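You operate a simulated robot arm through the tools that you are given. There is no shell and no other tool. Be economical: measure what you need, move in short steps, check, and stop when the job is done.

You are at the controls of a simulated robot arm. One attempt, no reset.

## Task
Load the blue tape roll and lead the tape to its seat.
Fine: tape brake off for the change, back to 1 after; the cream roll goes on the cone tray; the orange clip takes the tape up at its rest.

It is judged by the outcome, as a careful person would: the job done as asked, and still so three seconds after it is handed in. It fails if anything else is knocked over, pushed out of place, dropped, spilled or broken.

## Robot
A 7-joint arm with a two-finger parallel gripper on a trunk, on a base that drives. Base frame: it is fixed to the floor where the robot stands at the start and does not move with it; the origin is under the middle of the robot, x ahead of it, y to its left, z up; the surface under the hand at the start is at about z = 52. Lengths are in cm, angles in rad, forces in N, time in s.
With the tool pointing down near the work surface it reaches from about 10 to 76 cm from the robot's upright axis, wherever it stands. Its first joint turns from -2.897 to 2.897 rad. Places, roughly: cone tray [60, 100, 120]; orange rest by the tape reel [70, 20, 100]; orange seat beside the sewing head [50, 30, 90]; orange tape clip (3x3x6 cm) [50, 30, 100]; purple clamp lever [50, 80, 110]; purple oil plunger [60, 40, 130]; purple tape roll [-350, 0, 25]; sewing head green button [50, 30, 110]; sewing head height knob [50, 100, 110]; sewing head main switch [40, 110, 110]; sewing head red button [40, 30, 100]; sewing head tension knob [40, 50, 120]; tape reel peg [70, 30, 100]; white tape brake knob [70, 10, 110]. Payload 3.43 kg.
The TCP is the grasp point between the finger pads, 3 cm short of the fingertips. In the tool frame z runs along the fingers and y along their closing line. Largest opening 9.4 cm; finger width 2.8, thickness 1; the body of the gripper, 5 by 9.6 cm, starts 5.5 cm behind the TCP.
Orientation is told as [roll, pitch, yaw] about the base's x, y, z axes, in that order, counted from this pose: with the fingers straight down and closing along the base's y, the tool's x points along the base's -x, its y along +y and its z along -z.

## Interface
- The arm moves only by the tool nudge_tool. Its argument "motion" is a list of rows, each an object of numbers (a shift or turn left out is 0, a gripper value left out holds the last): "x", "y", "z": the shift along the tool's x, y, z in cm; "rx", "ry", "rz": the turn, a rotation vector about the tool's x, y, z in rad. In form: [{"x": .., "y": .., "z": .., "rx": .., "ry": .., "rz": ..}, ...]. A call has 1 to 20 rows; each row is the pose to reach, as a shift and turn from the pose commanded when the call began, along the tool's axes at that moment. "fingers" is the closure, from 0 (fully open) to 1 (shut), set as the call begins (left out, the last holds). Each row takes 0.2 s and may step no farther than 5 cm and 0.15 rad from the row before; otherwise, or with a gripper value out of range, the whole call is refused. Where a pose cannot be reached the arm comes as near as it can. A force on the tool above 90 N (or 10 N above the force at the start of the call, whichever is more), or a blocked arm, ends the call early, and 0.2 s more pass. The fingers move at their own pace (about 4.5 cm/s each) and stop on an object; they squeeze with about 23 N. The grip force told is the motor's: it shows also when the fingers shut on nothing. Time passes only in rows, and 0.2 s behind the last, so rows that repeat a pose let the fingers close. The reply holds the time, the measured pose of the TCP, the force on the tool along the base axes, the opening and the grip force, in the units named above and with some noise, with the torque about the TCP (base axes, N m) and any sound that the robot's microphone picked up.
- Cameras (640 x 400 px; columns grow to the right, rows downward): "scene" is now at [51.66, 25.15, 151.39]; the picture's right is [0.61, -0.79, -0.00], its down [-0.23, -0.18, -0.96] and it looks along [0.76, 0.58, -0.29] (base axes); focal length 214 px, centre (320, 200). "wrist" rides on the gripper at [7.6, 1.4, -10.2] in the tool frame; the picture's right is [-0.18, 0.98, 0.00], its down [-0.75, -0.14, -0.64] and it looks along [-0.63, -0.12, 0.77] (tool axes); focal length 243 px, centre (320, 200). There is no depth. A picture from a camera that has moved, and an enlarged one, comes with that camera's place and axes in the base frame and with its lens.
- camera(camera): a new picture of that camera. The clock stands still meanwhile.
- move_column(by): slides the trunk up (or, below 0, down) by that many cm; the arm and the scene camera ride with it, the base frame stays. It gives what a move gives, with no picture.
- roll_base(legs): drives the robot by 1 to 6 legs, each [ahead, left, turn to the left] in cm, cm and rad, along the robot's own axes; the way and the turn of a leg run together, so that a leg with both is an arc; at most 150 cm and 3.142 rad a leg. The arm and the cameras ride along, it lands a little off, and it stops where it bumps. It gives what a move gives.
- turn_head(pan, tilt): turns the head with the scene camera to pan (to the left, within 1.798 rad either way) and tilt (down, from -0.506 to 1.204), counted from straight ahead of the robot. It gives what a move gives.
- inspect(camera, box): a new picture of the part [left, top, right, bottom] of that camera's present view, enlarged. The clock stands still meanwhile.
- hand_in(): hands the job in; it is judged then, once.

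Work in short steps. Places have to be worked out from the pictures, the camera data and where the tool is seen: move nearer, look again, correct. Check each grasp and each placing, and mend what went wrong. You have 120 turns and 98 pictures in all, those below and enlarged ones among them. Open the gripper and draw the arm clear of the work before you hand the job in, unless the task says otherwise; then end with one line.

The tools are called after "Call:" by a JSON object that holds its "fn" and its "kwargs". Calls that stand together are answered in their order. nudge_tool: Moves the arm, as the interface text tells. Its arguments: {"type":"object","properties":{"motion":{"type":"array"},"fingers":{"type":"number"}},"required":["motion"]} The other tools are called the same way: move_column (by) slides the trunk up or down; roll_base (legs) drives the base; turn_head (pan, tilt) turns the head that bears the scene camera; camera (camera) takes a picture; inspect (camera, box) takes an enlarged picture of a part of a camera's view; hand_in () hands the job in.

At the start:

```text
clock: 0.0
eef_pos: [60.1, 26.48, 152.77]
tcp_rot: [0.005, 0.019, -0.001]
wrist_force: [-0.1, -0.5, 0.1]
torque: [0.0, -0.01, -0.02]
opening: 9.42
finger_force: 0.1
trunk travel left (down, up): [-54.1, 6.9]
robot x, y, heading: [0.16, -0.02, -0.003]
head pan, tilt: [0.651, 0.293]
```

scene: 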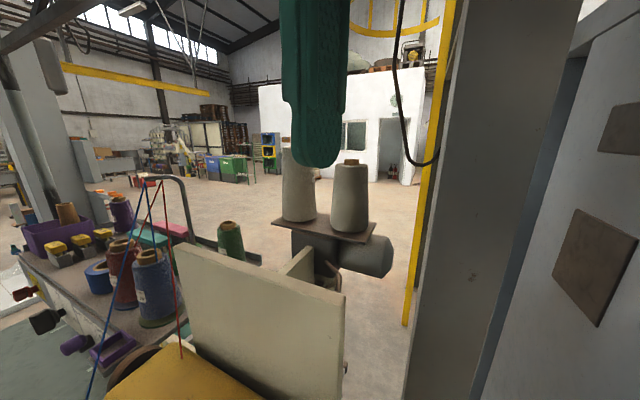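
wrist: 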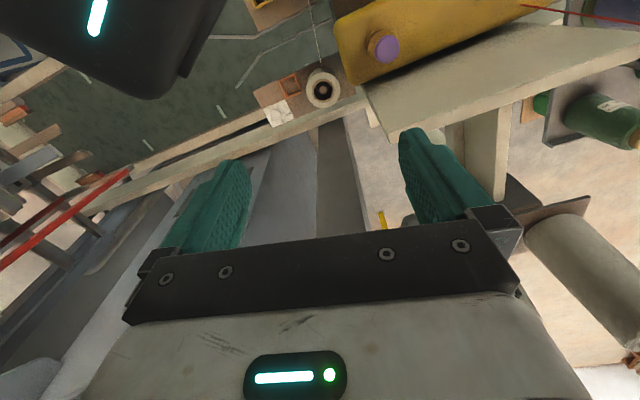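

The arm hangs in front of the camera; I need a survey of the machine. I turn the head to look at the work area from several angles.

Call:
{"fn": "turn_head", "kwargs": {"pan": 0.2, "tilt": 1.1}}

Call:
{"fn": "camera", "kwargs": {"camera": "scene"}}

Call:
{"fn": "turn_head", "kwargs": {"pan": 1.1, "tilt": 0.8}}

Call:
{"fn": "camera", "kwargs": {"camera": "scene"}}

```text
clock: 1.1
eef_pos: [60.26, 26.37, 152.7]
tcp_rot: [0.004, 0.024, 0.0]
wrist_force: [-0.1, 0.5, 0.3]
torque: [0.01, 0.0, -0.01]
opening: 9.42
finger_force: 0.1
trunk travel left (down, up): [-54.1, 6.9]
robot x, y, heading: [0.16, -0.09, -0.003]
head pan, tilt: [0.201, 1.1]
```

```text
95 pictures are left
camera scene: at [50.43, 20.75, 144.72], right [0.2, -0.98, 0.0], down [-0.87, -0.18, -0.45], along [0.45, 0.09, -0.89], focal length 214 px, centre (320, 200)
```

scene: 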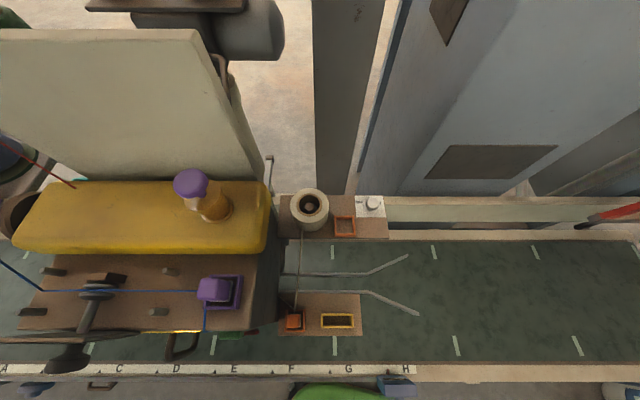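

```text
clock: 2.3
eef_pos: [60.3, 26.46, 152.77]
tcp_rot: [0.006, 0.023, -0.001]
wrist_force: [0.1, -0.5, -0.4]
torque: [-0.02, 0.0, -0.02]
opening: 9.41
finger_force: 0.1
trunk travel left (down, up): [-54.1, 6.9]
robot x, y, heading: [0.03, -0.35, -0.0]
head pan, tilt: [1.1, 0.799]
```

```text
94 pictures are left
camera scene: at [47.9, 26.67, 146.89], right [0.89, -0.45, 0.0], down [-0.33, -0.64, -0.7], along [0.32, 0.62, -0.72], focal length 214 px, centre (320, 200)
```

scene: 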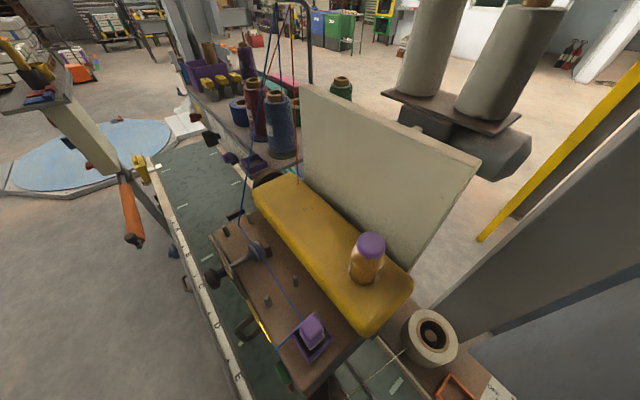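

I see the reel with the cream roll, the rest, the brake plate and the clip at its seat. I enlarge the reel area and the tray.

Call:
{"fn": "inspect", "kwargs": {"camera": "scene", "box": [160, 40, 320, 180]}}

Call:
{"fn": "turn_head", "kwargs": {"pan": 0.0, "tilt": 1.2}}

Call:
{"fn": "inspect", "kwargs": {"camera": "scene", "box": [180, 140, 380, 300]}}

```text
2.86 times, centred on (240, 110) of scene
camera zoom: at [47.9, 26.67, 146.89], right [0.89, -0.45, 0.0], down [-0.33, -0.64, -0.7], along [0.32, 0.62, -0.72], focal length 613 px, centre (549, 457)
```

zoom: 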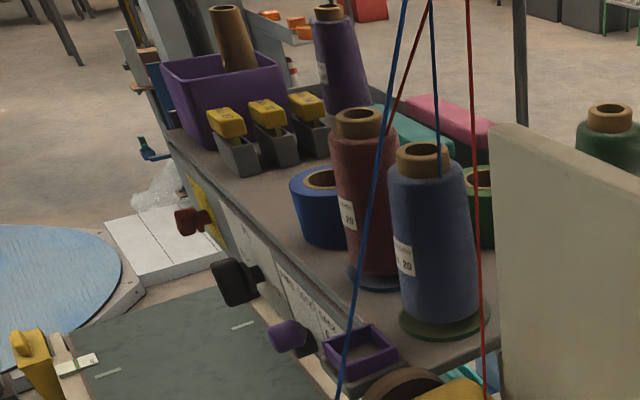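

```text
clock: 3.7
eef_pos: [60.24, 26.65, 152.81]
tcp_rot: [0.006, 0.023, 0.0]
wrist_force: [-0.6, -0.5, 0.5]
torque: [0.03, -0.02, -0.01]
opening: 9.41
finger_force: 0.1
trunk travel left (down, up): [-54.1, 6.9]
robot x, y, heading: [0.18, 0.01, 0.002]
head pan, tilt: [0.0, 1.201]
```

```text
2.50 times, centred on (280, 220) of scene
camera zoom: at [49.83, 19.49, 144.12], right [0.0, -1.0, 0.0], down [-0.93, 0.0, -0.36], along [0.36, 0.0, -0.93], focal length 536 px, centre (420, 150)
```

zoom: 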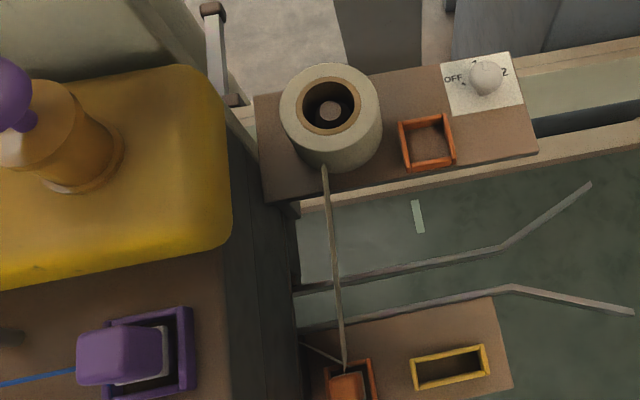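

The table is yawed about 0.2 rad to my frame; the blue roll is around [57,103], so I'll have to drive left. I look at what stands in that way.

Call:
{"fn": "turn_head", "kwargs": {"pan": 1.7, "tilt": 0.75}}

Call:
{"fn": "camera", "kwargs": {"camera": "scene"}}

Call:
{"fn": "turn_head", "kwargs": {"pan": -0.3, "tilt": 1.2}}

Call:
{"fn": "camera", "kwargs": {"camera": "scene"}}

```text
clock: 5.4
eef_pos: [60.21, 26.68, 152.8]
tcp_rot: [0.006, 0.025, 0.0]
wrist_force: [-0.2, 0.5, 0.5]
torque: [-0.02, -0.02, 0.0]
opening: 9.41
finger_force: 0.1
trunk travel left (down, up): [-54.1, 6.9]
robot x, y, heading: [0.15, -0.35, 0.003]
head pan, tilt: [1.7, 0.75]
```

```text
91 pictures are left
camera scene: at [43.17, 27.71, 147.29], right [0.99, 0.13, 0.0], down [0.09, -0.68, -0.73], along [-0.09, 0.73, -0.68], focal length 214 px, centre (320, 200)
```

scene: 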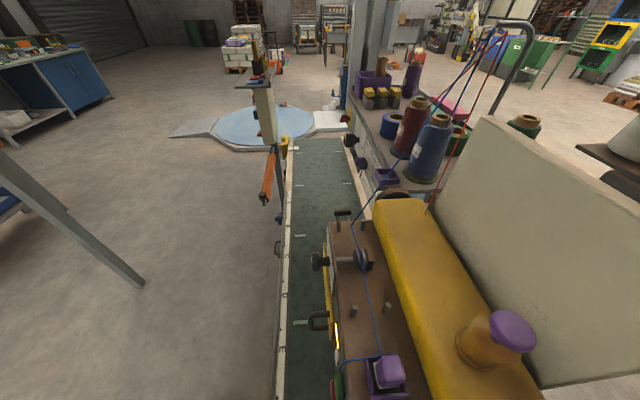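

```text
clock: 7.3
eef_pos: [60.25, 26.62, 152.76]
tcp_rot: [0.005, 0.023, 0.0]
wrist_force: [0.4, 0.3, -0.1]
torque: [0.0, 0.01, -0.02]
opening: 9.39
finger_force: 0.0
trunk travel left (down, up): [-54.1, 6.9]
robot x, y, heading: [-0.01, -0.07, 0.001]
head pan, tilt: [-0.3, 1.201]
```

```text
90 pictures are left
camera scene: at [49.58, 17.84, 144.12], right [-0.3, -0.96, 0.0], down [-0.89, 0.28, -0.36], along [0.35, -0.11, -0.93], focal length 214 px, centre (320, 200)
```

scene: 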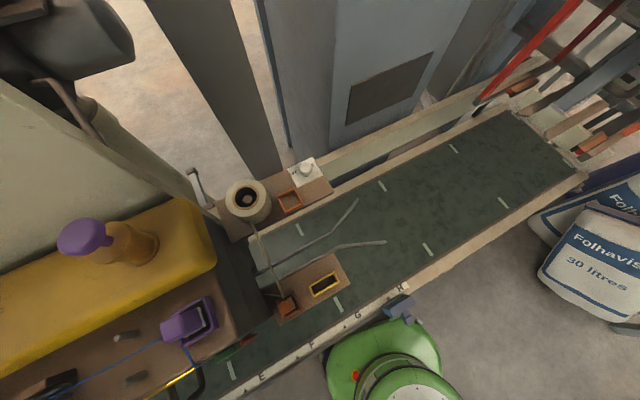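

Table stands clear with free floor to the left; the reel can be done from here. First I bring the hand above the brake knob for a close look.

Call:
{"fn": "nudge_tool", "kwargs": {"motion": [{"x": -2, "y": -4}, {"x": -5, "y": -7, "z": 2}, {"x": -8, "y": -11, "z": 5}, {"x": -8, "y": -12, "z": 10}, {"x": -8, "y": -12, "z": 15}, {"x": -8, "y": -12, "z": 20}]}}

Call:
{"fn": "camera", "kwargs": {"camera": "wrist"}}

Call:
{"fn": "turn_head", "kwargs": {"pan": -0.1, "tilt": 1.0}}

Call:
{"fn": "camera", "kwargs": {"camera": "scene"}}

```text
refused: row 3 steps farther than a row can; nothing moved
```

```text
89 pictures are left
camera wrist: at [52.87, 27.86, 163.14], right [0.18, 0.98, 0.0], down [0.77, -0.14, 0.62], along [0.61, -0.11, -0.78], focal length 243 px, centre (320, 200)
```

wrist: 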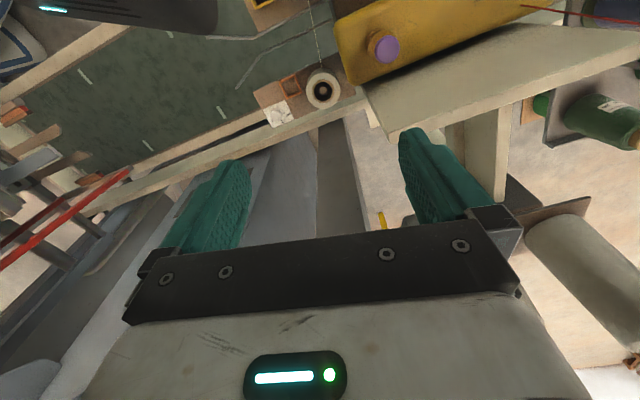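

```text
clock: 8.1
eef_pos: [60.34, 26.57, 152.77]
tcp_rot: [0.004, 0.022, 0.001]
wrist_force: [-0.4, 0.2, 0.9]
torque: [-0.02, 0.02, 0.03]
opening: 9.41
finger_force: 0.1
trunk travel left (down, up): [-54.1, 6.9]
robot x, y, heading: [-0.05, 0.26, 0.005]
head pan, tilt: [-0.099, 1.0]
```

```text
88 pictures are left
camera scene: at [51.16, 18.79, 145.38], right [-0.1, -0.99, 0.0], down [-0.84, 0.08, -0.54], along [0.54, -0.05, -0.84], focal length 214 px, centre (320, 200)
```

scene: 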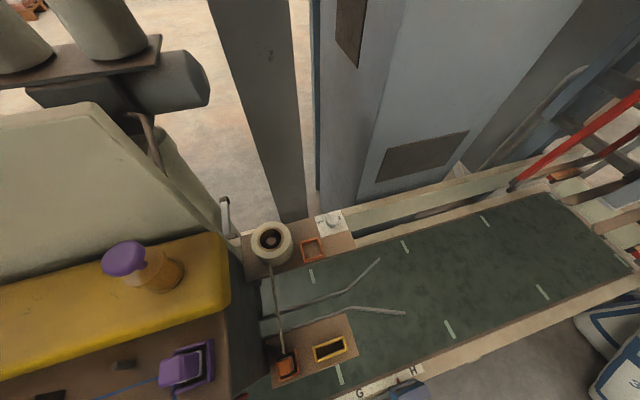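

A row was too long; I retry with shorter steps, heading over the knob area.

Call:
{"fn": "nudge_tool", "kwargs": {"motion": [{"x": -1, "y": -4, "z": 1}, {"x": -3, "y": -8, "z": 2}, {"x": -4, "y": -11, "z": 5}, {"x": -5, "y": -12, "z": 9}, {"x": -5, "y": -12, "z": 13.5}, {"x": -5, "y": -12, "z": 18}, {"x": -5, "y": -12, "z": 22}]}}

Call:
{"fn": "camera", "kwargs": {"camera": "wrist"}}

Call:
{"fn": "camera", "kwargs": {"camera": "scene"}}

```text
clock: 9.7
eef_pos: [64.71, 14.59, 130.66]
tcp_rot: [0.003, 0.019, 0.001]
wrist_force: [1.3, -0.3, 0.7]
torque: [0.02, -0.01, 0.01]
opening: 9.39
finger_force: 0.1
trunk travel left (down, up): [-54.1, 6.9]
robot x, y, heading: [0.16, -0.21, 0.002]
head pan, tilt: [-0.099, 1.0]
```

```text
87 pictures are left
camera wrist: at [57.25, 15.99, 141.05], right [0.18, 0.98, 0.0], down [0.77, -0.14, 0.63], along [0.62, -0.11, -0.78], focal length 243 px, centre (320, 200)
```

wrist: 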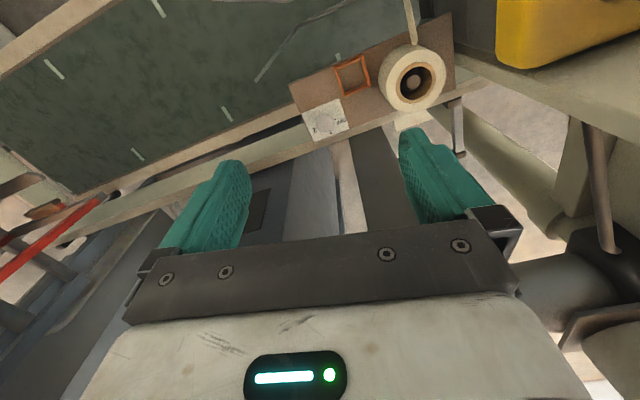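

```text
86 pictures are left
camera scene: at [51.17, 18.79, 145.39], right [-0.1, -1.0, 0.0], down [-0.84, 0.08, -0.54], along [0.54, -0.05, -0.84], focal length 214 px, centre (320, 200)
```

scene: 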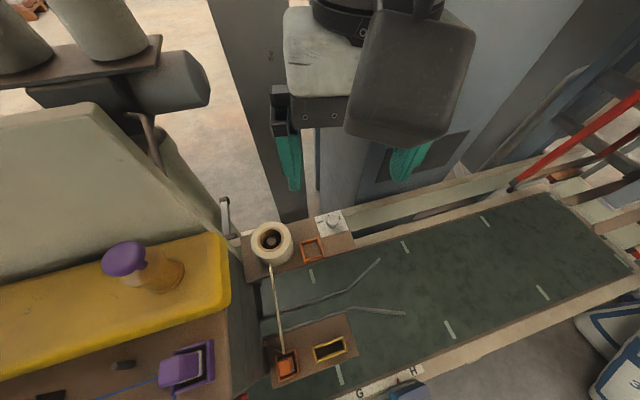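

First fixes: knob near [67,15,~113], roll top near [66,26,111]. I enlarge both views to refine and read the brake setting.

Call:
{"fn": "inspect", "kwargs": {"camera": "wrist", "box": [280, 20, 480, 145]}}

Call:
{"fn": "inspect", "kwargs": {"camera": "scene", "box": [220, 185, 380, 285]}}

Call:
{"fn": "inspect", "kwargs": {"camera": "scene", "box": [230, 290, 390, 390]}}

```text
3.20 times, centred on (380, 82) of wrist
camera zoom: at [57.25, 15.99, 141.05], right [0.18, 0.98, 0.0], down [0.77, -0.14, 0.63], along [0.62, -0.11, -0.78], focal length 776 px, centre (128, 576)
```

zoom: 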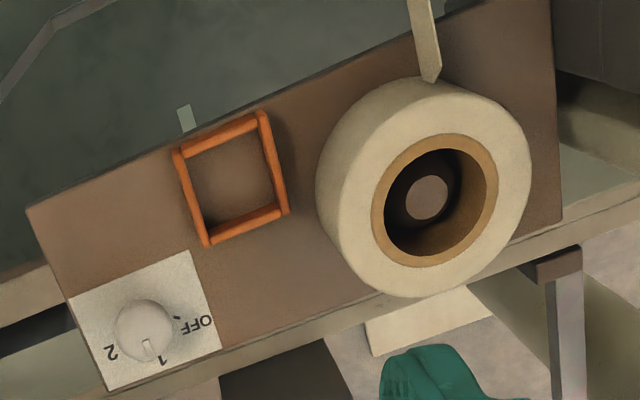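

```text
4.00 times, centred on (300, 235) of scene
camera zoom: at [51.17, 18.79, 145.39], right [-0.1, -1.0, 0.0], down [-0.84, 0.08, -0.54], along [0.54, -0.05, -0.84], focal length 858 px, centre (400, 60)
```

zoom: 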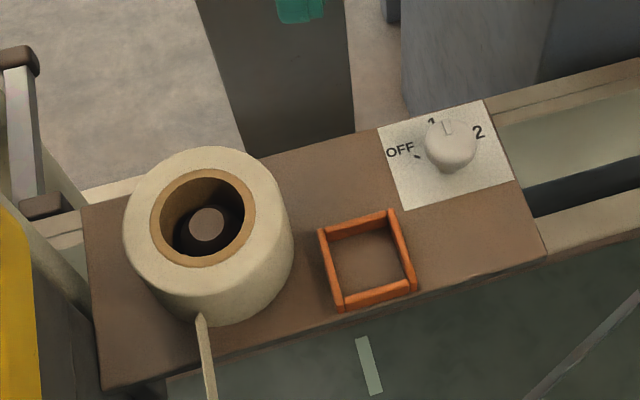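

```text
4.00 times, centred on (310, 340) of scene
camera zoom: at [51.17, 18.79, 145.39], right [-0.1, -1.0, 0.0], down [-0.84, 0.08, -0.54], along [0.54, -0.05, -0.84], focal length 858 px, centre (360, -360)
```

zoom: 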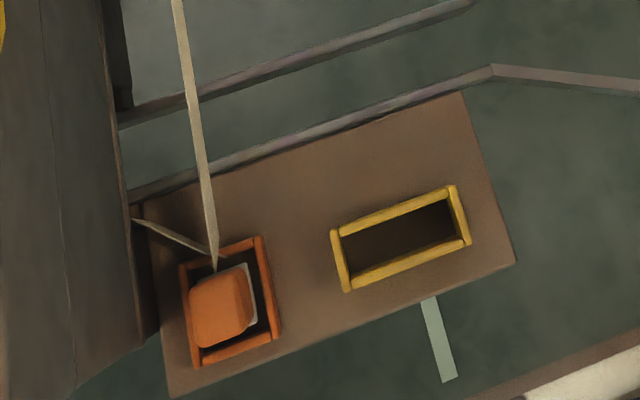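

Knob points to 1; OFF lies about 60° counter-clockwise. Knob estimate [69.6,14.6,~109]; I move to above it with partly closed fingers and check alignment.

Call:
{"fn": "nudge_tool", "kwargs": {"motion": [{"x": -2, "y": 0, "z": 3}, {"x": -4.9, "y": 0, "z": 6}, {"x": -4.9, "y": 0, "z": 10}, {"x": -4.9, "y": 0, "z": 13}, {"x": -4.9, "y": 0, "z": 13}], "fingers": 0.5}}

Call:
{"fn": "camera", "kwargs": {"camera": "wrist"}}

Call:
{"fn": "camera", "kwargs": {"camera": "scene"}}

```text
clock: 10.9
eef_pos: [69.31, 14.62, 117.42]
tcp_rot: [0.006, 0.019, 0.001]
wrist_force: [-0.2, 0.5, 0.2]
torque: [-0.02, 0.01, 0.02]
opening: 4.71
finger_force: 0.0
trunk travel left (down, up): [-54.1, 6.9]
robot x, y, heading: [-0.23, -0.22, -0.005]
head pan, tilt: [-0.099, 1.0]
```

```text
82 pictures are left
camera wrist: at [61.9, 16.02, 127.83], right [0.18, 0.98, 0.0], down [0.77, -0.14, 0.63], along [0.62, -0.11, -0.78], focal length 243 px, centre (320, 200)
```

wrist: 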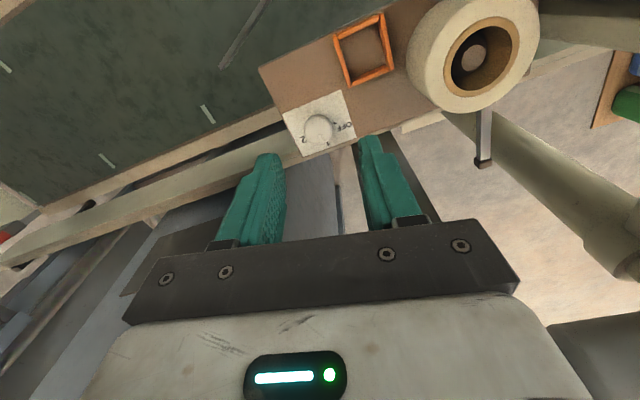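

```text
81 pictures are left
camera scene: at [51.18, 18.79, 145.38], right [-0.1, -1.0, 0.0], down [-0.84, 0.08, -0.54], along [0.54, -0.05, -0.84], focal length 214 px, centre (320, 200)
```

scene: 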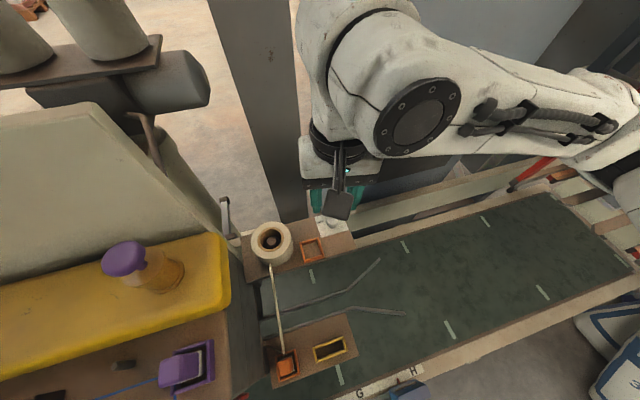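

Refined: knob ≈[70.5,14.3,~107], board ≈105.5. I shift over and go down partway, then look.

Call:
{"fn": "nudge_tool", "kwargs": {"motion": [{"x": -1.1, "y": -0.3, "z": 2}, {"x": -1.1, "y": -0.3, "z": 5}]}}

Call:
{"fn": "inspect", "kwargs": {"camera": "wrist", "box": [220, 60, 460, 210]}}

Call:
{"fn": "inspect", "kwargs": {"camera": "scene", "box": [220, 170, 400, 290]}}

```text
clock: 11.5
eef_pos: [70.5, 14.33, 112.44]
tcp_rot: [0.005, 0.018, -0.001]
wrist_force: [-0.4, -0.4, 0.6]
torque: [-0.01, 0.02, -0.01]
opening: 4.71
finger_force: 0.0
trunk travel left (down, up): [-54.1, 6.9]
robot x, y, heading: [0.14, 0.07, 0.0]
head pan, tilt: [-0.099, 1.0]
```

```text
2.67 times, centred on (340, 135) of wrist
camera zoom: at [62.96, 15.69, 122.87], right [0.18, 0.98, 0.0], down [0.77, -0.14, 0.63], along [0.62, -0.11, -0.78], focal length 647 px, centre (267, 373)
```

zoom: 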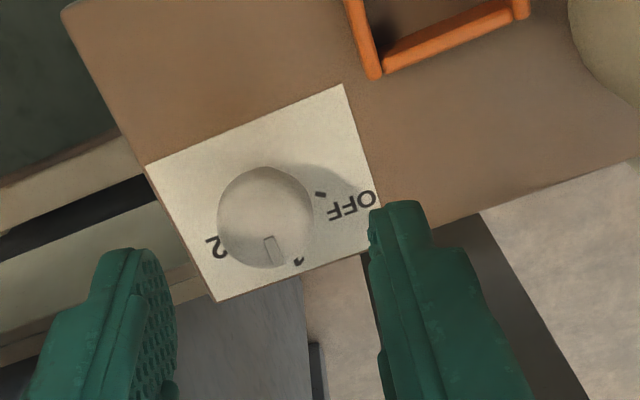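

```text
3.33 times, centred on (310, 230) of scene
camera zoom: at [51.17, 18.79, 145.39], right [-0.1, -1.0, 0.0], down [-0.84, 0.08, -0.54], along [0.54, -0.05, -0.84], focal length 715 px, centre (353, 100)
```

zoom: 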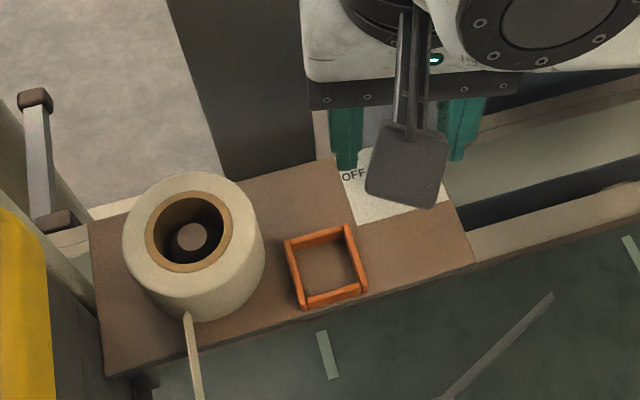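

Aligned laterally. I go down 2.5 cm more, nudging 0.4 cm ahead, watching the force.

Call:
{"fn": "nudge_tool", "kwargs": {"motion": [{"x": -0.3, "z": 1}, {"x": -0.4, "z": 2}, {"x": -0.4, "z": 3}]}}

Call:
{"fn": "inspect", "kwargs": {"camera": "wrist", "box": [220, 60, 460, 210]}}

```text
clock: 12.3
eef_pos: [70.83, 14.45, 109.48]
tcp_rot: [0.006, 0.02, 0.001]
wrist_force: [-0.5, 0.0, -0.3]
torque: [0.03, -0.02, -0.02]
opening: 4.7
finger_force: 0.1
trunk travel left (down, up): [-54.1, 6.9]
robot x, y, heading: [0.14, -0.25, -0.003]
head pan, tilt: [-0.099, 1.0]
```

```text
2.67 times, centred on (340, 135) of wrist
camera zoom: at [63.36, 15.75, 119.88], right [0.18, 0.98, 0.0], down [0.77, -0.14, 0.63], along [0.62, -0.11, -0.78], focal length 647 px, centre (267, 373)
```

zoom: 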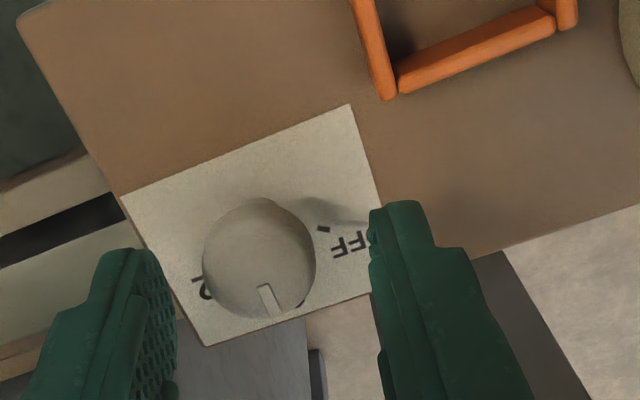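

Knob top fits [70.1,14.4,107.4]; fingertips at 106.5 straddle it. I go 0.7 lower, back 0.5 in x, and close.

Call:
{"fn": "nudge_tool", "kwargs": {"motion": [{"x": 0.5, "z": 0.3}, {"x": 0.6, "z": 0.7}]}}

Call:
{"fn": "nudge_tool", "kwargs": {"motion": [{}, {}, {}, {}, {}], "fingers": 0.9}}

Call:
{"fn": "inspect", "kwargs": {"camera": "wrist", "box": [220, 60, 460, 210]}}

```text
clock: 12.9
eef_pos: [70.17, 14.52, 108.81]
tcp_rot: [0.005, 0.02, 0.0]
wrist_force: [0.5, 0.2, 0.3]
torque: [0.01, -0.02, -0.02]
opening: 4.71
finger_force: 0.1
trunk travel left (down, up): [-54.1, 6.9]
robot x, y, heading: [0.21, 0.36, -0.001]
head pan, tilt: [-0.099, 1.0]
```

```text
clock: 14.1
eef_pos: [70.21, 14.37, 108.77]
tcp_rot: [0.004, 0.02, 0.001]
wrist_force: [-4.0, -14.3, -2.8]
torque: [-0.59, 0.15, -0.06]
opening: 2.54
finger_force: 45.0
trunk travel left (down, up): [-54.1, 6.9]
robot x, y, heading: [-0.06, 0.15, -0.0]
head pan, tilt: [-0.099, 1.0]
```

```text
2.67 times, centred on (340, 135) of wrist
camera zoom: at [62.73, 15.65, 119.14], right [0.18, 0.98, 0.0], down [0.77, -0.14, 0.63], along [0.62, -0.12, -0.78], focal length 647 px, centre (267, 373)
```

zoom: 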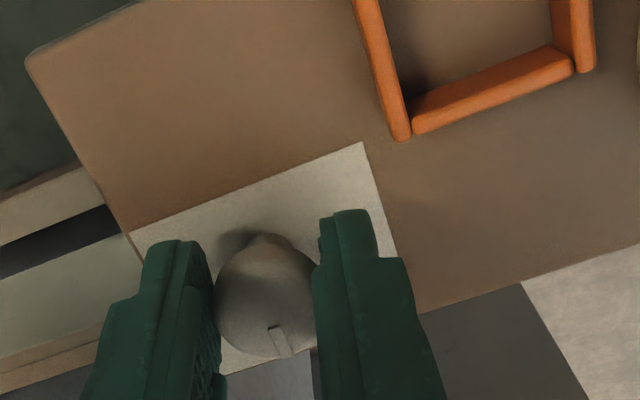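

Knob gripped (2.5 cm). I turn counter-clockwise seen from above, 1.05 rad (tool −rz).

Call:
{"fn": "nudge_tool", "kwargs": {"motion": [{"y": -0.1, "rz": -0.13}, {"y": -0.1, "rz": -0.26}, {"y": -0.1, "rz": -0.39}, {"y": -0.1, "rz": -0.52}, {"y": -0.1, "rz": -0.65}, {"y": -0.1, "rz": -0.78}, {"y": -0.1, "rz": -0.91}, {"y": -0.1, "rz": -1.05}, {"y": -0.1, "rz": -1.05}]}}

Call:
{"fn": "camera", "kwargs": {"camera": "wrist"}}

```text
clock: 16.1
eef_pos: [70.49, 13.89, 108.72]
tcp_rot: [0.014, 0.012, 1.049]
wrist_force: [9.2, -37.5, -19.8]
torque: [-1.29, -0.59, -0.15]
opening: 2.53
finger_force: 45.3
trunk travel left (down, up): [-54.1, 6.9]
robot x, y, heading: [-0.3, 0.17, 0.001]
head pan, tilt: [-0.099, 1.0]
```

```text
76 pictures are left
camera wrist: at [65.51, 8.04, 119.11], right [-0.76, 0.65, 0.01], down [0.51, 0.58, 0.63], along [0.4, 0.49, -0.78], focal length 243 px, centre (320, 200)
```

wrist: 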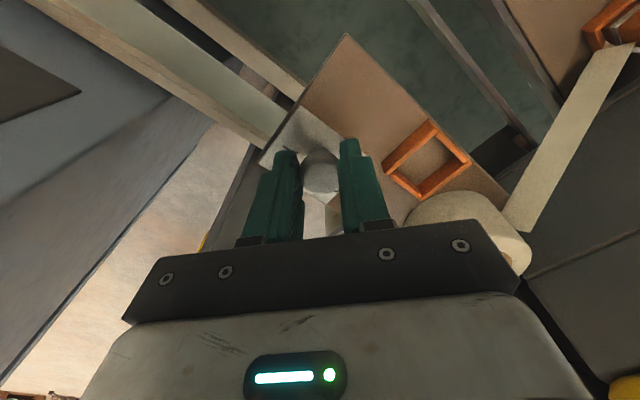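

Rotated 1.05 rad; there's a side load, so I release gently, rise, and read the knob.

Call:
{"fn": "nudge_tool", "kwargs": {"motion": [{}, {}, {}], "fingers": 0.5}}

Call:
{"fn": "nudge_tool", "kwargs": {"motion": [{"z": -2}, {"z": -6}]}}

Call:
{"fn": "inspect", "kwargs": {"camera": "wrist", "box": [220, 60, 460, 210]}}

```text
clock: 16.9
eef_pos: [70.24, 14.48, 108.93]
tcp_rot: [0.02, 0.004, 1.05]
wrist_force: [0.1, 0.5, -0.8]
torque: [0.01, 0.06, 0.0]
opening: 4.73
finger_force: 0.1
trunk travel left (down, up): [-54.1, 6.9]
robot x, y, heading: [0.18, 0.09, 0.001]
head pan, tilt: [-0.099, 1.0]
```

```text
clock: 17.5
eef_pos: [70.29, 14.5, 114.93]
tcp_rot: [0.019, 0.006, 1.051]
wrist_force: [0.5, 0.3, -0.5]
torque: [-0.01, 0.03, 0.0]
opening: 4.68
finger_force: 0.1
trunk travel left (down, up): [-54.1, 6.9]
robot x, y, heading: [0.02, -0.13, 0.001]
head pan, tilt: [-0.099, 1.0]
```

```text
2.67 times, centred on (340, 135) of wrist
camera zoom: at [65.47, 8.39, 125.13], right [-0.76, 0.65, 0.02], down [0.51, 0.58, 0.64], along [0.4, 0.49, -0.77], focal length 647 px, centre (267, 373)
```

zoom: 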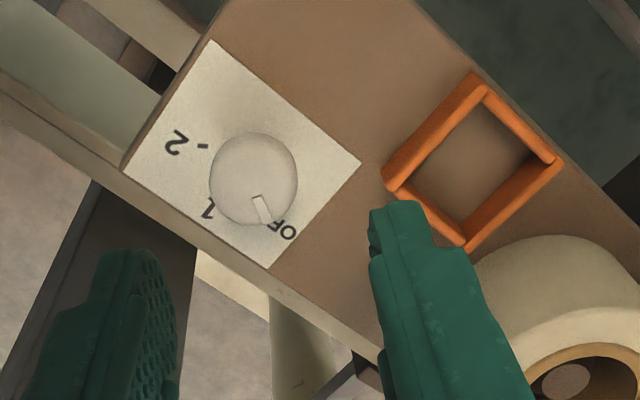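

Pointer seems ~10° short of OFF. I look closer at the dial.

Call:
{"fn": "inspect", "kwargs": {"camera": "wrist", "box": [260, 70, 360, 165]}}

```text
4.21 times, centred on (310, 118) of wrist
camera zoom: at [65.47, 8.39, 125.13], right [-0.76, 0.65, 0.02], down [0.51, 0.58, 0.64], along [0.4, 0.49, -0.77], focal length 1022 px, centre (362, 547)
```

zoom: 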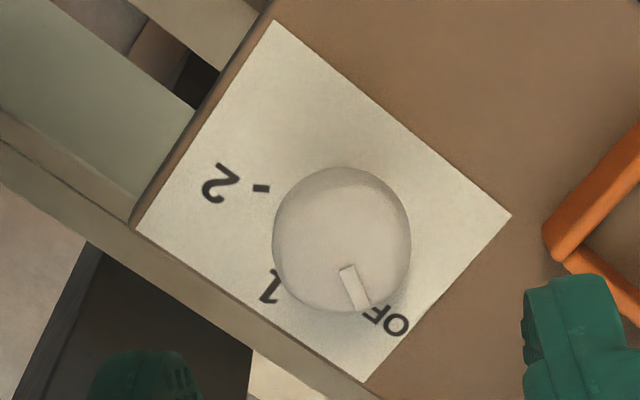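

Pointer is at ~49°, OFF ~65°. From the deflections the knob axis is [70.76,14.37]; I regrip centred there and turn 0.27 rad more.

Call:
{"fn": "nudge_tool", "kwargs": {"motion": [{"x": -0.13, "y": -0.49, "z": 3}, {"x": -0.13, "y": -0.49, "z": 6}]}}

Call:
{"fn": "nudge_tool", "kwargs": {"motion": [{}, {}, {}, {}], "fingers": 0.9}}

Call:
{"fn": "nudge_tool", "kwargs": {"motion": [{"rz": -0.1}, {"rz": -0.2}, {"rz": -0.28}, {"rz": -0.28}]}}

Call:
{"fn": "nudge_tool", "kwargs": {"motion": [{}, {}, {}], "fingers": 0.5}}

Call:
{"fn": "nudge_tool", "kwargs": {"motion": [{"z": -3}, {"z": -6}]}}

Call:
{"fn": "inspect", "kwargs": {"camera": "wrist", "box": [260, 70, 360, 165]}}

```text
clock: 18.1
eef_pos: [70.75, 14.2, 108.89]
tcp_rot: [0.02, 0.006, 1.051]
wrist_force: [-0.2, 0.0, 0.0]
torque: [0.0, -0.01, -0.01]
opening: 4.7
finger_force: 0.0
trunk travel left (down, up): [-54.1, 6.9]
robot x, y, heading: [-0.39, 0.16, -0.0]
head pan, tilt: [-0.099, 1.0]
```

```text
clock: 19.1
eef_pos: [70.55, 14.31, 108.7]
tcp_rot: [0.02, 0.006, 1.051]
wrist_force: [-6.8, 1.6, -4.3]
torque: [-0.03, -0.54, 0.03]
opening: 2.56
finger_force: 45.0
trunk travel left (down, up): [-54.1, 6.9]
robot x, y, heading: [0.03, -0.08, 0.002]
head pan, tilt: [-0.099, 1.0]
```

```text
clock: 20.1
eef_pos: [70.64, 14.28, 108.84]
tcp_rot: [0.021, 0.001, 1.331]
wrist_force: [-9.2, 8.3, -4.2]
torque: [-0.27, -0.33, -0.38]
opening: 2.59
finger_force: 45.2
trunk travel left (down, up): [-54.1, 6.9]
robot x, y, heading: [0.16, 0.2, 0.001]
head pan, tilt: [-0.099, 1.0]
```

```text
clock: 20.9
eef_pos: [70.8, 14.29, 108.88]
tcp_rot: [0.019, 0.001, 1.331]
wrist_force: [0.5, -0.9, 0.5]
torque: [0.01, -0.02, -0.02]
opening: 4.68
finger_force: 0.1
trunk travel left (down, up): [-54.1, 6.9]
robot x, y, heading: [-0.33, 0.14, 0.001]
head pan, tilt: [-0.099, 1.0]
```

```text
clock: 21.5
eef_pos: [70.88, 14.26, 114.95]
tcp_rot: [0.02, 0.001, 1.33]
wrist_force: [0.3, 0.4, 0.3]
torque: [0.0, -0.03, -0.01]
opening: 4.71
finger_force: 0.0
trunk travel left (down, up): [-54.1, 6.9]
robot x, y, heading: [-0.03, 0.14, -0.0]
head pan, tilt: [-0.099, 1.0]
```

```text
4.21 times, centred on (310, 118) of wrist
camera zoom: at [67.79, 7.03, 125.15], right [-0.91, 0.41, 0.02], down [0.33, 0.7, 0.64], along [0.25, 0.59, -0.77], focal length 1022 px, centre (362, 547)
```

zoom: 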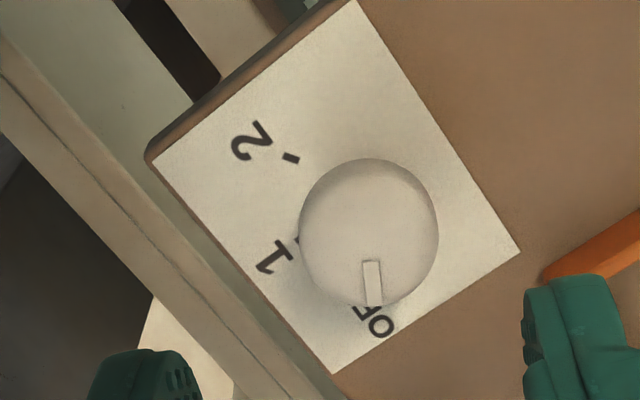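

Pointer now at OFF (at its end). Next, the clip at its seat near [47.5,25.5]: I rise, turn to yaw ≈1.77 so the fingers close across the table and the camera stays off the sewing head, and go look.

Call:
{"fn": "nudge_tool", "kwargs": {"motion": [{"z": -4}, {"z": -5, "y": 4.5}, {"z": -5, "y": 9, "rz": -0.11}, {"z": -5, "y": 13.5, "rz": -0.22}, {"z": -5, "y": 18, "rz": -0.33}, {"z": -5, "y": 22.5, "rz": -0.44}, {"z": -4, "y": 23.8, "x": -0.3, "rz": -0.44}], "fingers": 0.45}}

Call:
{"fn": "camera", "kwargs": {"camera": "wrist"}}

Call:
{"fn": "camera", "kwargs": {"camera": "scene"}}

```text
clock: 23.3
eef_pos: [53.87, 22.57, 119.21]
tcp_rot: [0.088, 0.078, 1.674]
wrist_force: [0.2, 0.5, 0.4]
torque: [0.02, 0.03, 0.01]
opening: 5.18
finger_force: 0.0
out of reach, approached as far as the arm can: row 4, 5, 6, 7
trunk travel left (down, up): [-54.1, 6.9]
robot x, y, heading: [-0.22, 0.22, 0.002]
head pan, tilt: [-0.099, 1.0]
stopped in row 7: the arm was blocked; the commanded pose is now the measured one
```

```text
72 pictures are left
camera wrist: at [54.01, 15.74, 130.09], right [-0.99, 0.09, 0.07], down [0.11, 0.82, 0.57], along [-0.01, 0.57, -0.82], focal length 243 px, centre (320, 200)
```

wrist: 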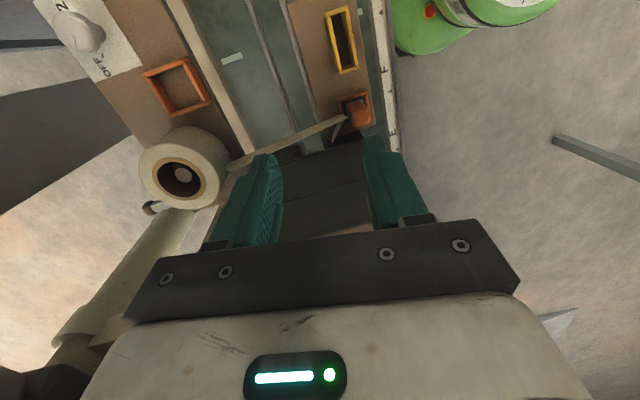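

```text
71 pictures are left
camera scene: at [51.56, 18.61, 145.86], right [-0.12, -0.99, 0.0], down [-0.8, 0.09, -0.59], along [0.59, -0.07, -0.8], focal length 214 px, centre (320, 200)
```

scene: 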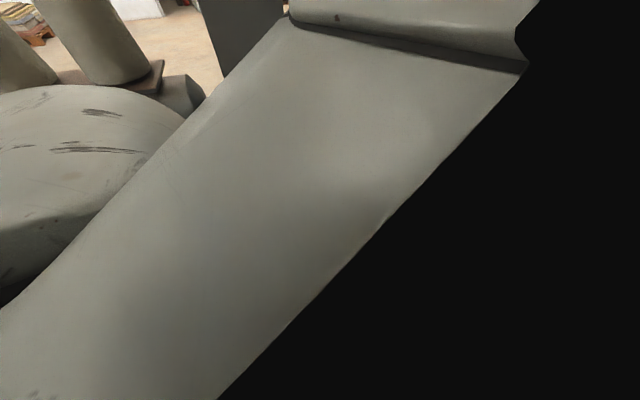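

The forearm ran into my own head boom (it sits right over the clip). I back the hand out, then turn the robot right about 0.55 rad so the head swings away from the work.

Call:
{"fn": "nudge_tool", "kwargs": {"motion": [{"y": -4, "z": -0.5}, {"y": -8, "z": -1}, {"y": -12, "z": -1.5}, {"y": -12, "z": -1.5}]}}

Call:
{"fn": "camera", "kwargs": {"camera": "scene"}}

```text
clock: 24.3
eef_pos: [65.87, 23.96, 119.82]
tcp_rot: [0.083, 0.077, 1.674]
wrist_force: [-0.9, -0.6, 0.0]
torque: [0.02, 0.02, 0.02]
opening: 5.18
finger_force: 0.1
trunk travel left (down, up): [-54.1, 6.9]
robot x, y, heading: [-0.17, 0.02, 0.003]
head pan, tilt: [-0.099, 1.0]
```

```text
70 pictures are left
camera scene: at [51.18, 18.78, 145.37], right [-0.1, -0.99, 0.0], down [-0.84, 0.08, -0.54], along [0.54, -0.05, -0.84], focal length 214 px, centre (320, 200)
```

scene: 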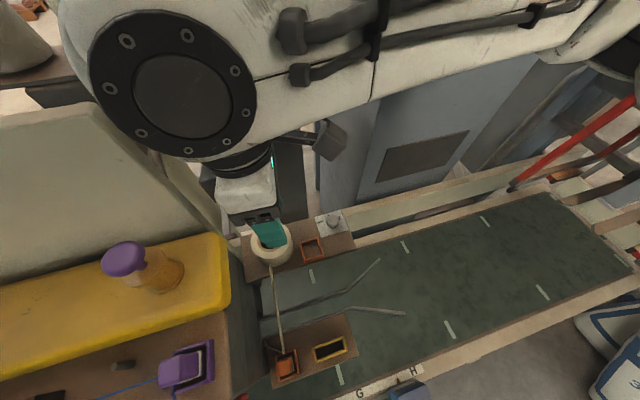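

I retract up to the original kind of pose (yaw 0, high) before turning the base.

Call:
{"fn": "nudge_tool", "kwargs": {"motion": [{"z": -2, "rz": 0.14}, {"z": -5, "rz": 0.28}, {"z": -8, "rz": 0.42}, {"z": -11, "rz": 0.56}, {"z": -14, "rz": 0.7}, {"z": -17, "rz": 0.84}, {"z": -20, "rz": 0.98}, {"z": -23, "rz": 1.12}, {"z": -26, "rz": 1.26}, {"z": -29, "rz": 1.4}, {"z": -31, "rz": 1.54}, {"z": -31, "y": 3, "rz": 1.67}, {"z": -31, "y": 6, "rz": 1.67}]}}

Call:
{"fn": "roll_base", "kwargs": {"legs": [[0, 0, -0.55]]}}

Call:
{"fn": "turn_head", "kwargs": {"pan": 0.9, "tilt": 0.9}}

Call:
{"fn": "camera", "kwargs": {"camera": "scene"}}

```text
clock: 27.1
eef_pos: [62.36, 26.04, 150.11]
tcp_rot: [-0.081, 0.095, -0.002]
wrist_force: [0.3, -0.1, 1.4]
torque: [0.07, 0.0, -0.03]
opening: 5.17
finger_force: 0.0
out of reach, approached as far as the arm can: row 11, 12, 13
trunk travel left (down, up): [-54.1, 6.9]
robot x, y, heading: [-0.38, -0.49, 0.004]
head pan, tilt: [-0.099, 1.0]
```

```text
clock: 28.8
eef_pos: [66.72, -0.3, 149.78]
tcp_rot: [-0.09, 0.097, -0.377]
wrist_force: [0.0, -0.3, 0.7]
torque: [-0.01, 0.02, 0.01]
opening: 5.15
finger_force: 0.0
trunk travel left (down, up): [-54.1, 6.9]
robot x, y, heading: [0.67, 0.09, -0.418]
head pan, tilt: [-0.099, 1.0]
stopped in leg 1: the robot was blocked; the commanded pose is now the measured one
```

```text
clock: 30.0
eef_pos: [66.85, -0.41, 149.72]
tcp_rot: [-0.093, 0.094, -0.379]
wrist_force: [-0.8, -0.2, -0.1]
torque: [0.01, 0.0, 0.02]
opening: 5.18
finger_force: 0.0
trunk travel left (down, up): [-54.1, 6.9]
robot x, y, heading: [0.65, 0.59, -0.422]
head pan, tilt: [0.901, 0.901]
```

```text
69 pictures are left
camera scene: at [55.41, 3.87, 146.17], right [0.46, -0.89, 0.0], down [-0.7, -0.36, -0.62], along [0.55, 0.28, -0.78], focal length 214 px, centre (320, 200)
```

scene: 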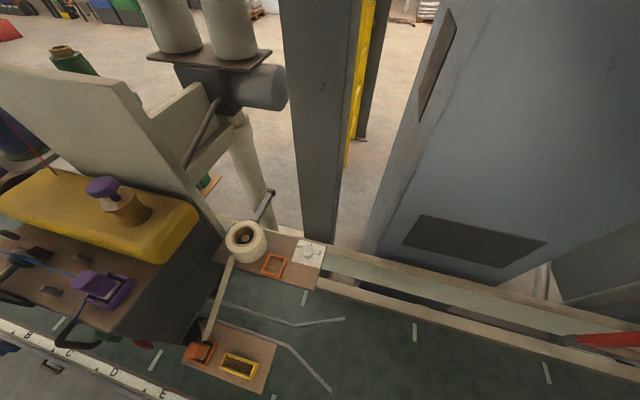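

The base stopped at −0.42 rad against something. Clip top now fixes at [47.1,25.7,95.4], roll top [66.4,26.2,108], knob [70.8,14,107]. I look toward the right to see what blocked.

Call:
{"fn": "turn_head", "kwargs": {"pan": -0.3, "tilt": 0.5}}

Call:
{"fn": "camera", "kwargs": {"camera": "scene"}}

Call:
{"fn": "camera", "kwargs": {"camera": "wrist"}}

```text
clock: 31.4
eef_pos: [66.76, -0.24, 149.74]
tcp_rot: [-0.091, 0.097, -0.378]
wrist_force: [0.2, 0.5, 0.4]
torque: [0.0, -0.03, 0.02]
opening: 5.18
finger_force: 0.0
trunk travel left (down, up): [-54.1, 6.9]
robot x, y, heading: [0.3, 0.04, -0.422]
head pan, tilt: [-0.3, 0.499]
```

```text
68 pictures are left
camera scene: at [55.52, -5.6, 149.58], right [-0.66, -0.75, 0.0], down [-0.36, 0.31, -0.88], along [0.66, -0.58, -0.48], focal length 214 px, centre (320, 200)
```

scene: 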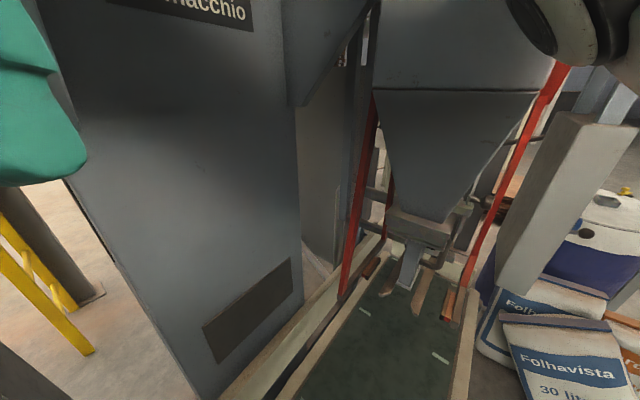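

```text
67 pictures are left
camera wrist: at [61.48, 4.2, 160.44], right [0.52, 0.84, -0.11], down [0.72, -0.38, 0.58], along [0.45, -0.38, -0.81], focal length 243 px, centre (320, 200)
```

wrist: 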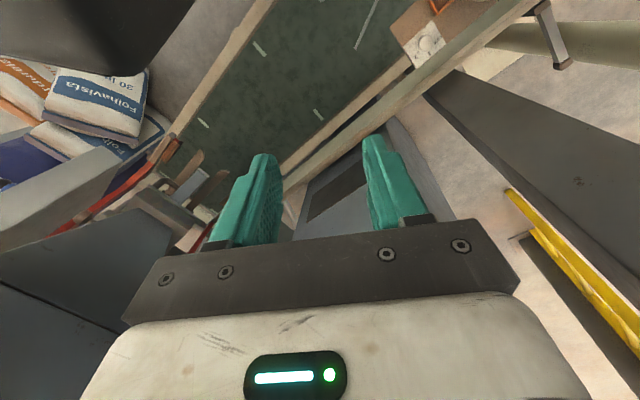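

The elbow met a post on the right; moving the hand left frees it. I raise the trunk (head up) and bring the hand left and down while turning its yaw.

Call:
{"fn": "move_column", "kwargs": {"by": 6.8}}

Call:
{"fn": "nudge_tool", "kwargs": {"motion": [{"x": 2.5, "y": 2.3, "z": 3, "rz": -0.14}, {"x": 5, "y": 4.6, "z": 6, "rz": -0.28}, {"x": 7.5, "y": 6.9, "z": 9, "rz": -0.42}, {"x": 10, "y": 9.2, "z": 12, "rz": -0.56}, {"x": 12.5, "y": 11.5, "z": 15, "rz": -0.7}, {"x": 15, "y": 13.8, "z": 18, "rz": -0.84}, {"x": 15, "y": 13.8, "z": 22, "rz": -0.98}]}}

```text
clock: 32.3
eef_pos: [65.51, -3.29, 149.84]
tcp_rot: [-0.24, 0.071, -0.339]
wrist_force: [0.3, 1.2, 0.6]
torque: [0.02, -0.01, -0.03]
opening: 5.17
finger_force: 0.1
trunk travel left (down, up): [-59.5, 1.5]
robot x, y, heading: [0.59, 0.41, -0.436]
head pan, tilt: [-0.3, 0.499]
stopped: the arm was blocked; the commanded pose is now the measured one
```

```text
clock: 33.6
eef_pos: [59.19, 10.83, 135.33]
tcp_rot: [-0.057, 0.232, 0.219]
wrist_force: [-3.3, 0.1, -1.9]
torque: [0.0, -0.27, 0.06]
opening: 5.15
finger_force: 0.0
trunk travel left (down, up): [-59.5, 1.5]
robot x, y, heading: [0.54, -0.04, -0.431]
head pan, tilt: [-0.3, 0.499]
stopped in row 6: the arm was blocked; the commanded pose is now the measured one
```

Blocked again. I look at the arm to see what it meets.

Call:
{"fn": "turn_head", "kwargs": {"pan": 0.6, "tilt": 0.6}}

Call:
{"fn": "camera", "kwargs": {"camera": "scene"}}

Call:
{"fn": "turn_head", "kwargs": {"pan": -1.0, "tilt": 0.5}}

Call:
{"fn": "camera", "kwargs": {"camera": "scene"}}

```text
clock: 34.8
eef_pos: [58.99, 11.48, 135.64]
tcp_rot: [-0.057, 0.227, 0.23]
wrist_force: [-0.6, -0.1, 0.1]
torque: [-0.03, 0.0, -0.01]
opening: 5.21
finger_force: 0.1
trunk travel left (down, up): [-59.5, 1.5]
robot x, y, heading: [0.44, 0.29, -0.433]
head pan, tilt: [0.6, 0.6]
```

```text
66 pictures are left
camera scene: at [54.32, -4.31, 150.3], right [-0.56, -0.83, 0.0], down [-0.73, 0.49, -0.48], along [0.4, -0.27, -0.88], focal length 214 px, centre (320, 200)
```

scene: 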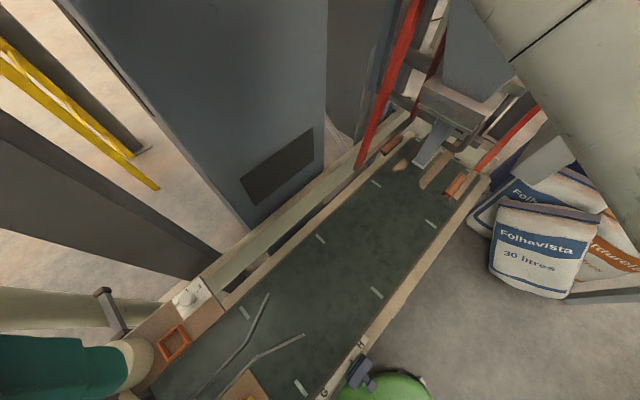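

```text
clock: 36.4
eef_pos: [58.47, 11.22, 135.32]
tcp_rot: [-0.063, 0.224, 0.245]
wrist_force: [-0.2, 0.5, -0.6]
torque: [-0.01, -0.04, 0.02]
opening: 5.15
finger_force: 0.0
trunk travel left (down, up): [-59.5, 1.5]
robot x, y, heading: [0.4, 0.33, -0.436]
head pan, tilt: [-1.0, 0.499]
```

```text
65 pictures are left
camera scene: at [50.15, -9.66, 154.85], right [-0.99, -0.14, 0.0], down [-0.07, 0.47, -0.88], along [0.12, -0.87, -0.48], focal length 214 px, centre (320, 200)
```

scene: 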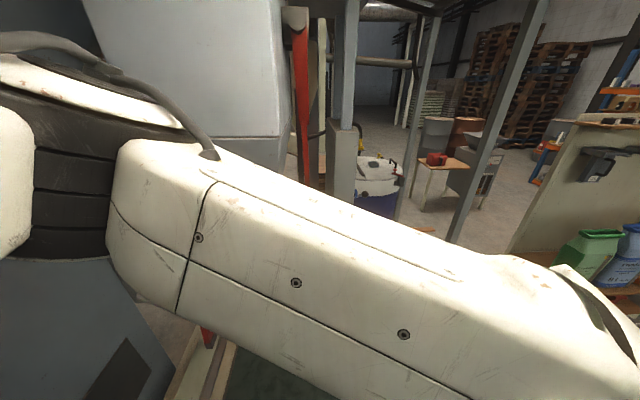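

Now it's clear: the upper arm passes right of the head, so left-of-head targets make the forearm wrap around it. I must turn the robot left instead. First I unwind the hand back forward/right/up, straightening its tilt.

Call:
{"fn": "nudge_tool", "kwargs": {"motion": [{"x": -0.5, "y": -2, "z": -3, "ry": -0.05, "rz": 0.1}, {"x": -1, "y": -4, "z": -6, "ry": -0.1, "rz": 0.2}, {"x": -1.5, "y": -6, "z": -9, "ry": -0.15, "rz": 0.3}, {"x": -2, "y": -8, "z": -12, "ry": -0.19, "rz": 0.4}, {"x": -2.5, "y": -10.5, "z": -15, "ry": -0.22, "rz": 0.5}]}}

Call:
{"fn": "roll_base", "kwargs": {"legs": [[0, 0, 0.43]]}}

Call:
{"fn": "turn_head", "kwargs": {"pan": 0.0, "tilt": 0.6}}

Call:
{"fn": "camera", "kwargs": {"camera": "scene"}}

```text
clock: 37.6
eef_pos: [66.51, 3.42, 149.99]
tcp_rot: [-0.109, -0.045, -0.237]
wrist_force: [-0.1, -0.9, 1.3]
torque: [0.0, -0.01, -0.02]
opening: 5.16
finger_force: 0.1
trunk travel left (down, up): [-59.5, 1.5]
robot x, y, heading: [0.23, -0.06, -0.44]
head pan, tilt: [-1.0, 0.499]
```

```text
clock: 39.3
eef_pos: [59.1, 30.62, 150.0]
tcp_rot: [-0.108, -0.045, 0.197]
wrist_force: [0.1, 0.3, 0.2]
torque: [0.01, 0.0, 0.01]
opening: 5.17
finger_force: 0.1
trunk travel left (down, up): [-59.5, 1.5]
robot x, y, heading: [0.48, -0.26, -0.009]
head pan, tilt: [-1.0, 0.499]
```

```text
clock: 40.6
eef_pos: [59.14, 30.65, 149.99]
tcp_rot: [-0.108, -0.044, 0.195]
wrist_force: [0.3, -0.3, -0.5]
torque: [0.0, 0.02, 0.02]
opening: 5.17
finger_force: 0.0
trunk travel left (down, up): [-59.5, 1.5]
robot x, y, heading: [0.24, 0.18, -0.006]
head pan, tilt: [0.0, 0.6]
```

```text
64 pictures are left
camera scene: at [53.65, 19.58, 153.94], right [0.0, -1.0, 0.0], down [-0.57, 0.0, -0.83], along [0.83, 0.0, -0.57], focal length 214 px, centre (320, 200)
```

scene: 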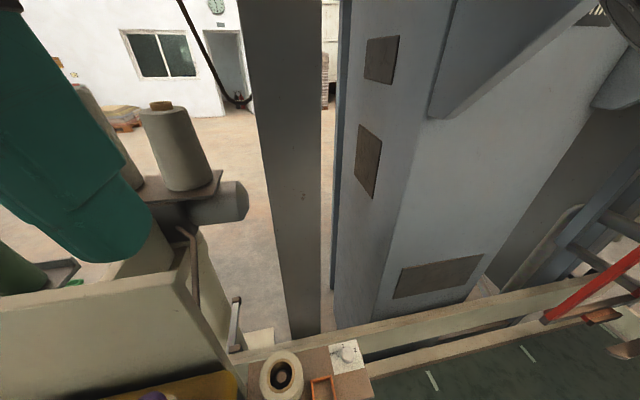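

Heading is back to 0. I slide the hand past the front of the head to its right side and level it.

Call:
{"fn": "nudge_tool", "kwargs": {"motion": [{"x": -3, "y": -3, "rx": -0.02, "rz": 0.03}, {"x": -4, "y": -7, "rx": -0.05, "rz": 0.08}, {"x": -3.5, "y": -11.5, "rx": -0.08, "rz": 0.12}, {"x": -2, "y": -16, "rx": -0.1, "rz": 0.16}, {"x": 0, "y": -20.5, "rx": -0.108, "rz": 0.195}, {"x": 1.5, "y": -25, "rx": -0.108, "rz": 0.195}, {"x": 2, "y": -28, "rx": -0.108, "rz": 0.195}]}}

Call:
{"fn": "turn_head", "kwargs": {"pan": 1.4, "tilt": 0.7}}

Call:
{"fn": "camera", "kwargs": {"camera": "scene"}}

```text
clock: 42.2
eef_pos: [62.31, 3.04, 152.92]
tcp_rot: [0.007, -0.054, 0.004]
wrist_force: [-0.1, -0.1, 0.0]
torque: [0.03, -0.01, -0.01]
opening: 5.16
finger_force: 0.1
trunk travel left (down, up): [-59.5, 1.5]
robot x, y, heading: [0.41, -0.11, -0.004]
head pan, tilt: [0.0, 0.6]
```

```text
clock: 43.7
eef_pos: [62.25, 3.01, 152.97]
tcp_rot: [0.007, -0.055, 0.001]
wrist_force: [-0.6, -0.1, 0.1]
torque: [-0.01, -0.02, 0.0]
opening: 5.16
finger_force: 0.1
trunk travel left (down, up): [-59.5, 1.5]
robot x, y, heading: [0.6, -0.01, -0.002]
head pan, tilt: [1.4, 0.7]
```

```text
63 pictures are left
camera scene: at [46.3, 28.08, 153.02], right [0.98, -0.17, 0.0], down [-0.11, -0.64, -0.76], along [0.13, 0.75, -0.64], focal length 214 px, centre (320, 200)
```

scene: 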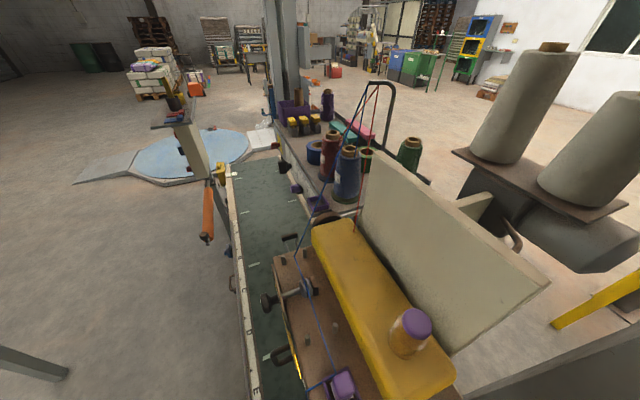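

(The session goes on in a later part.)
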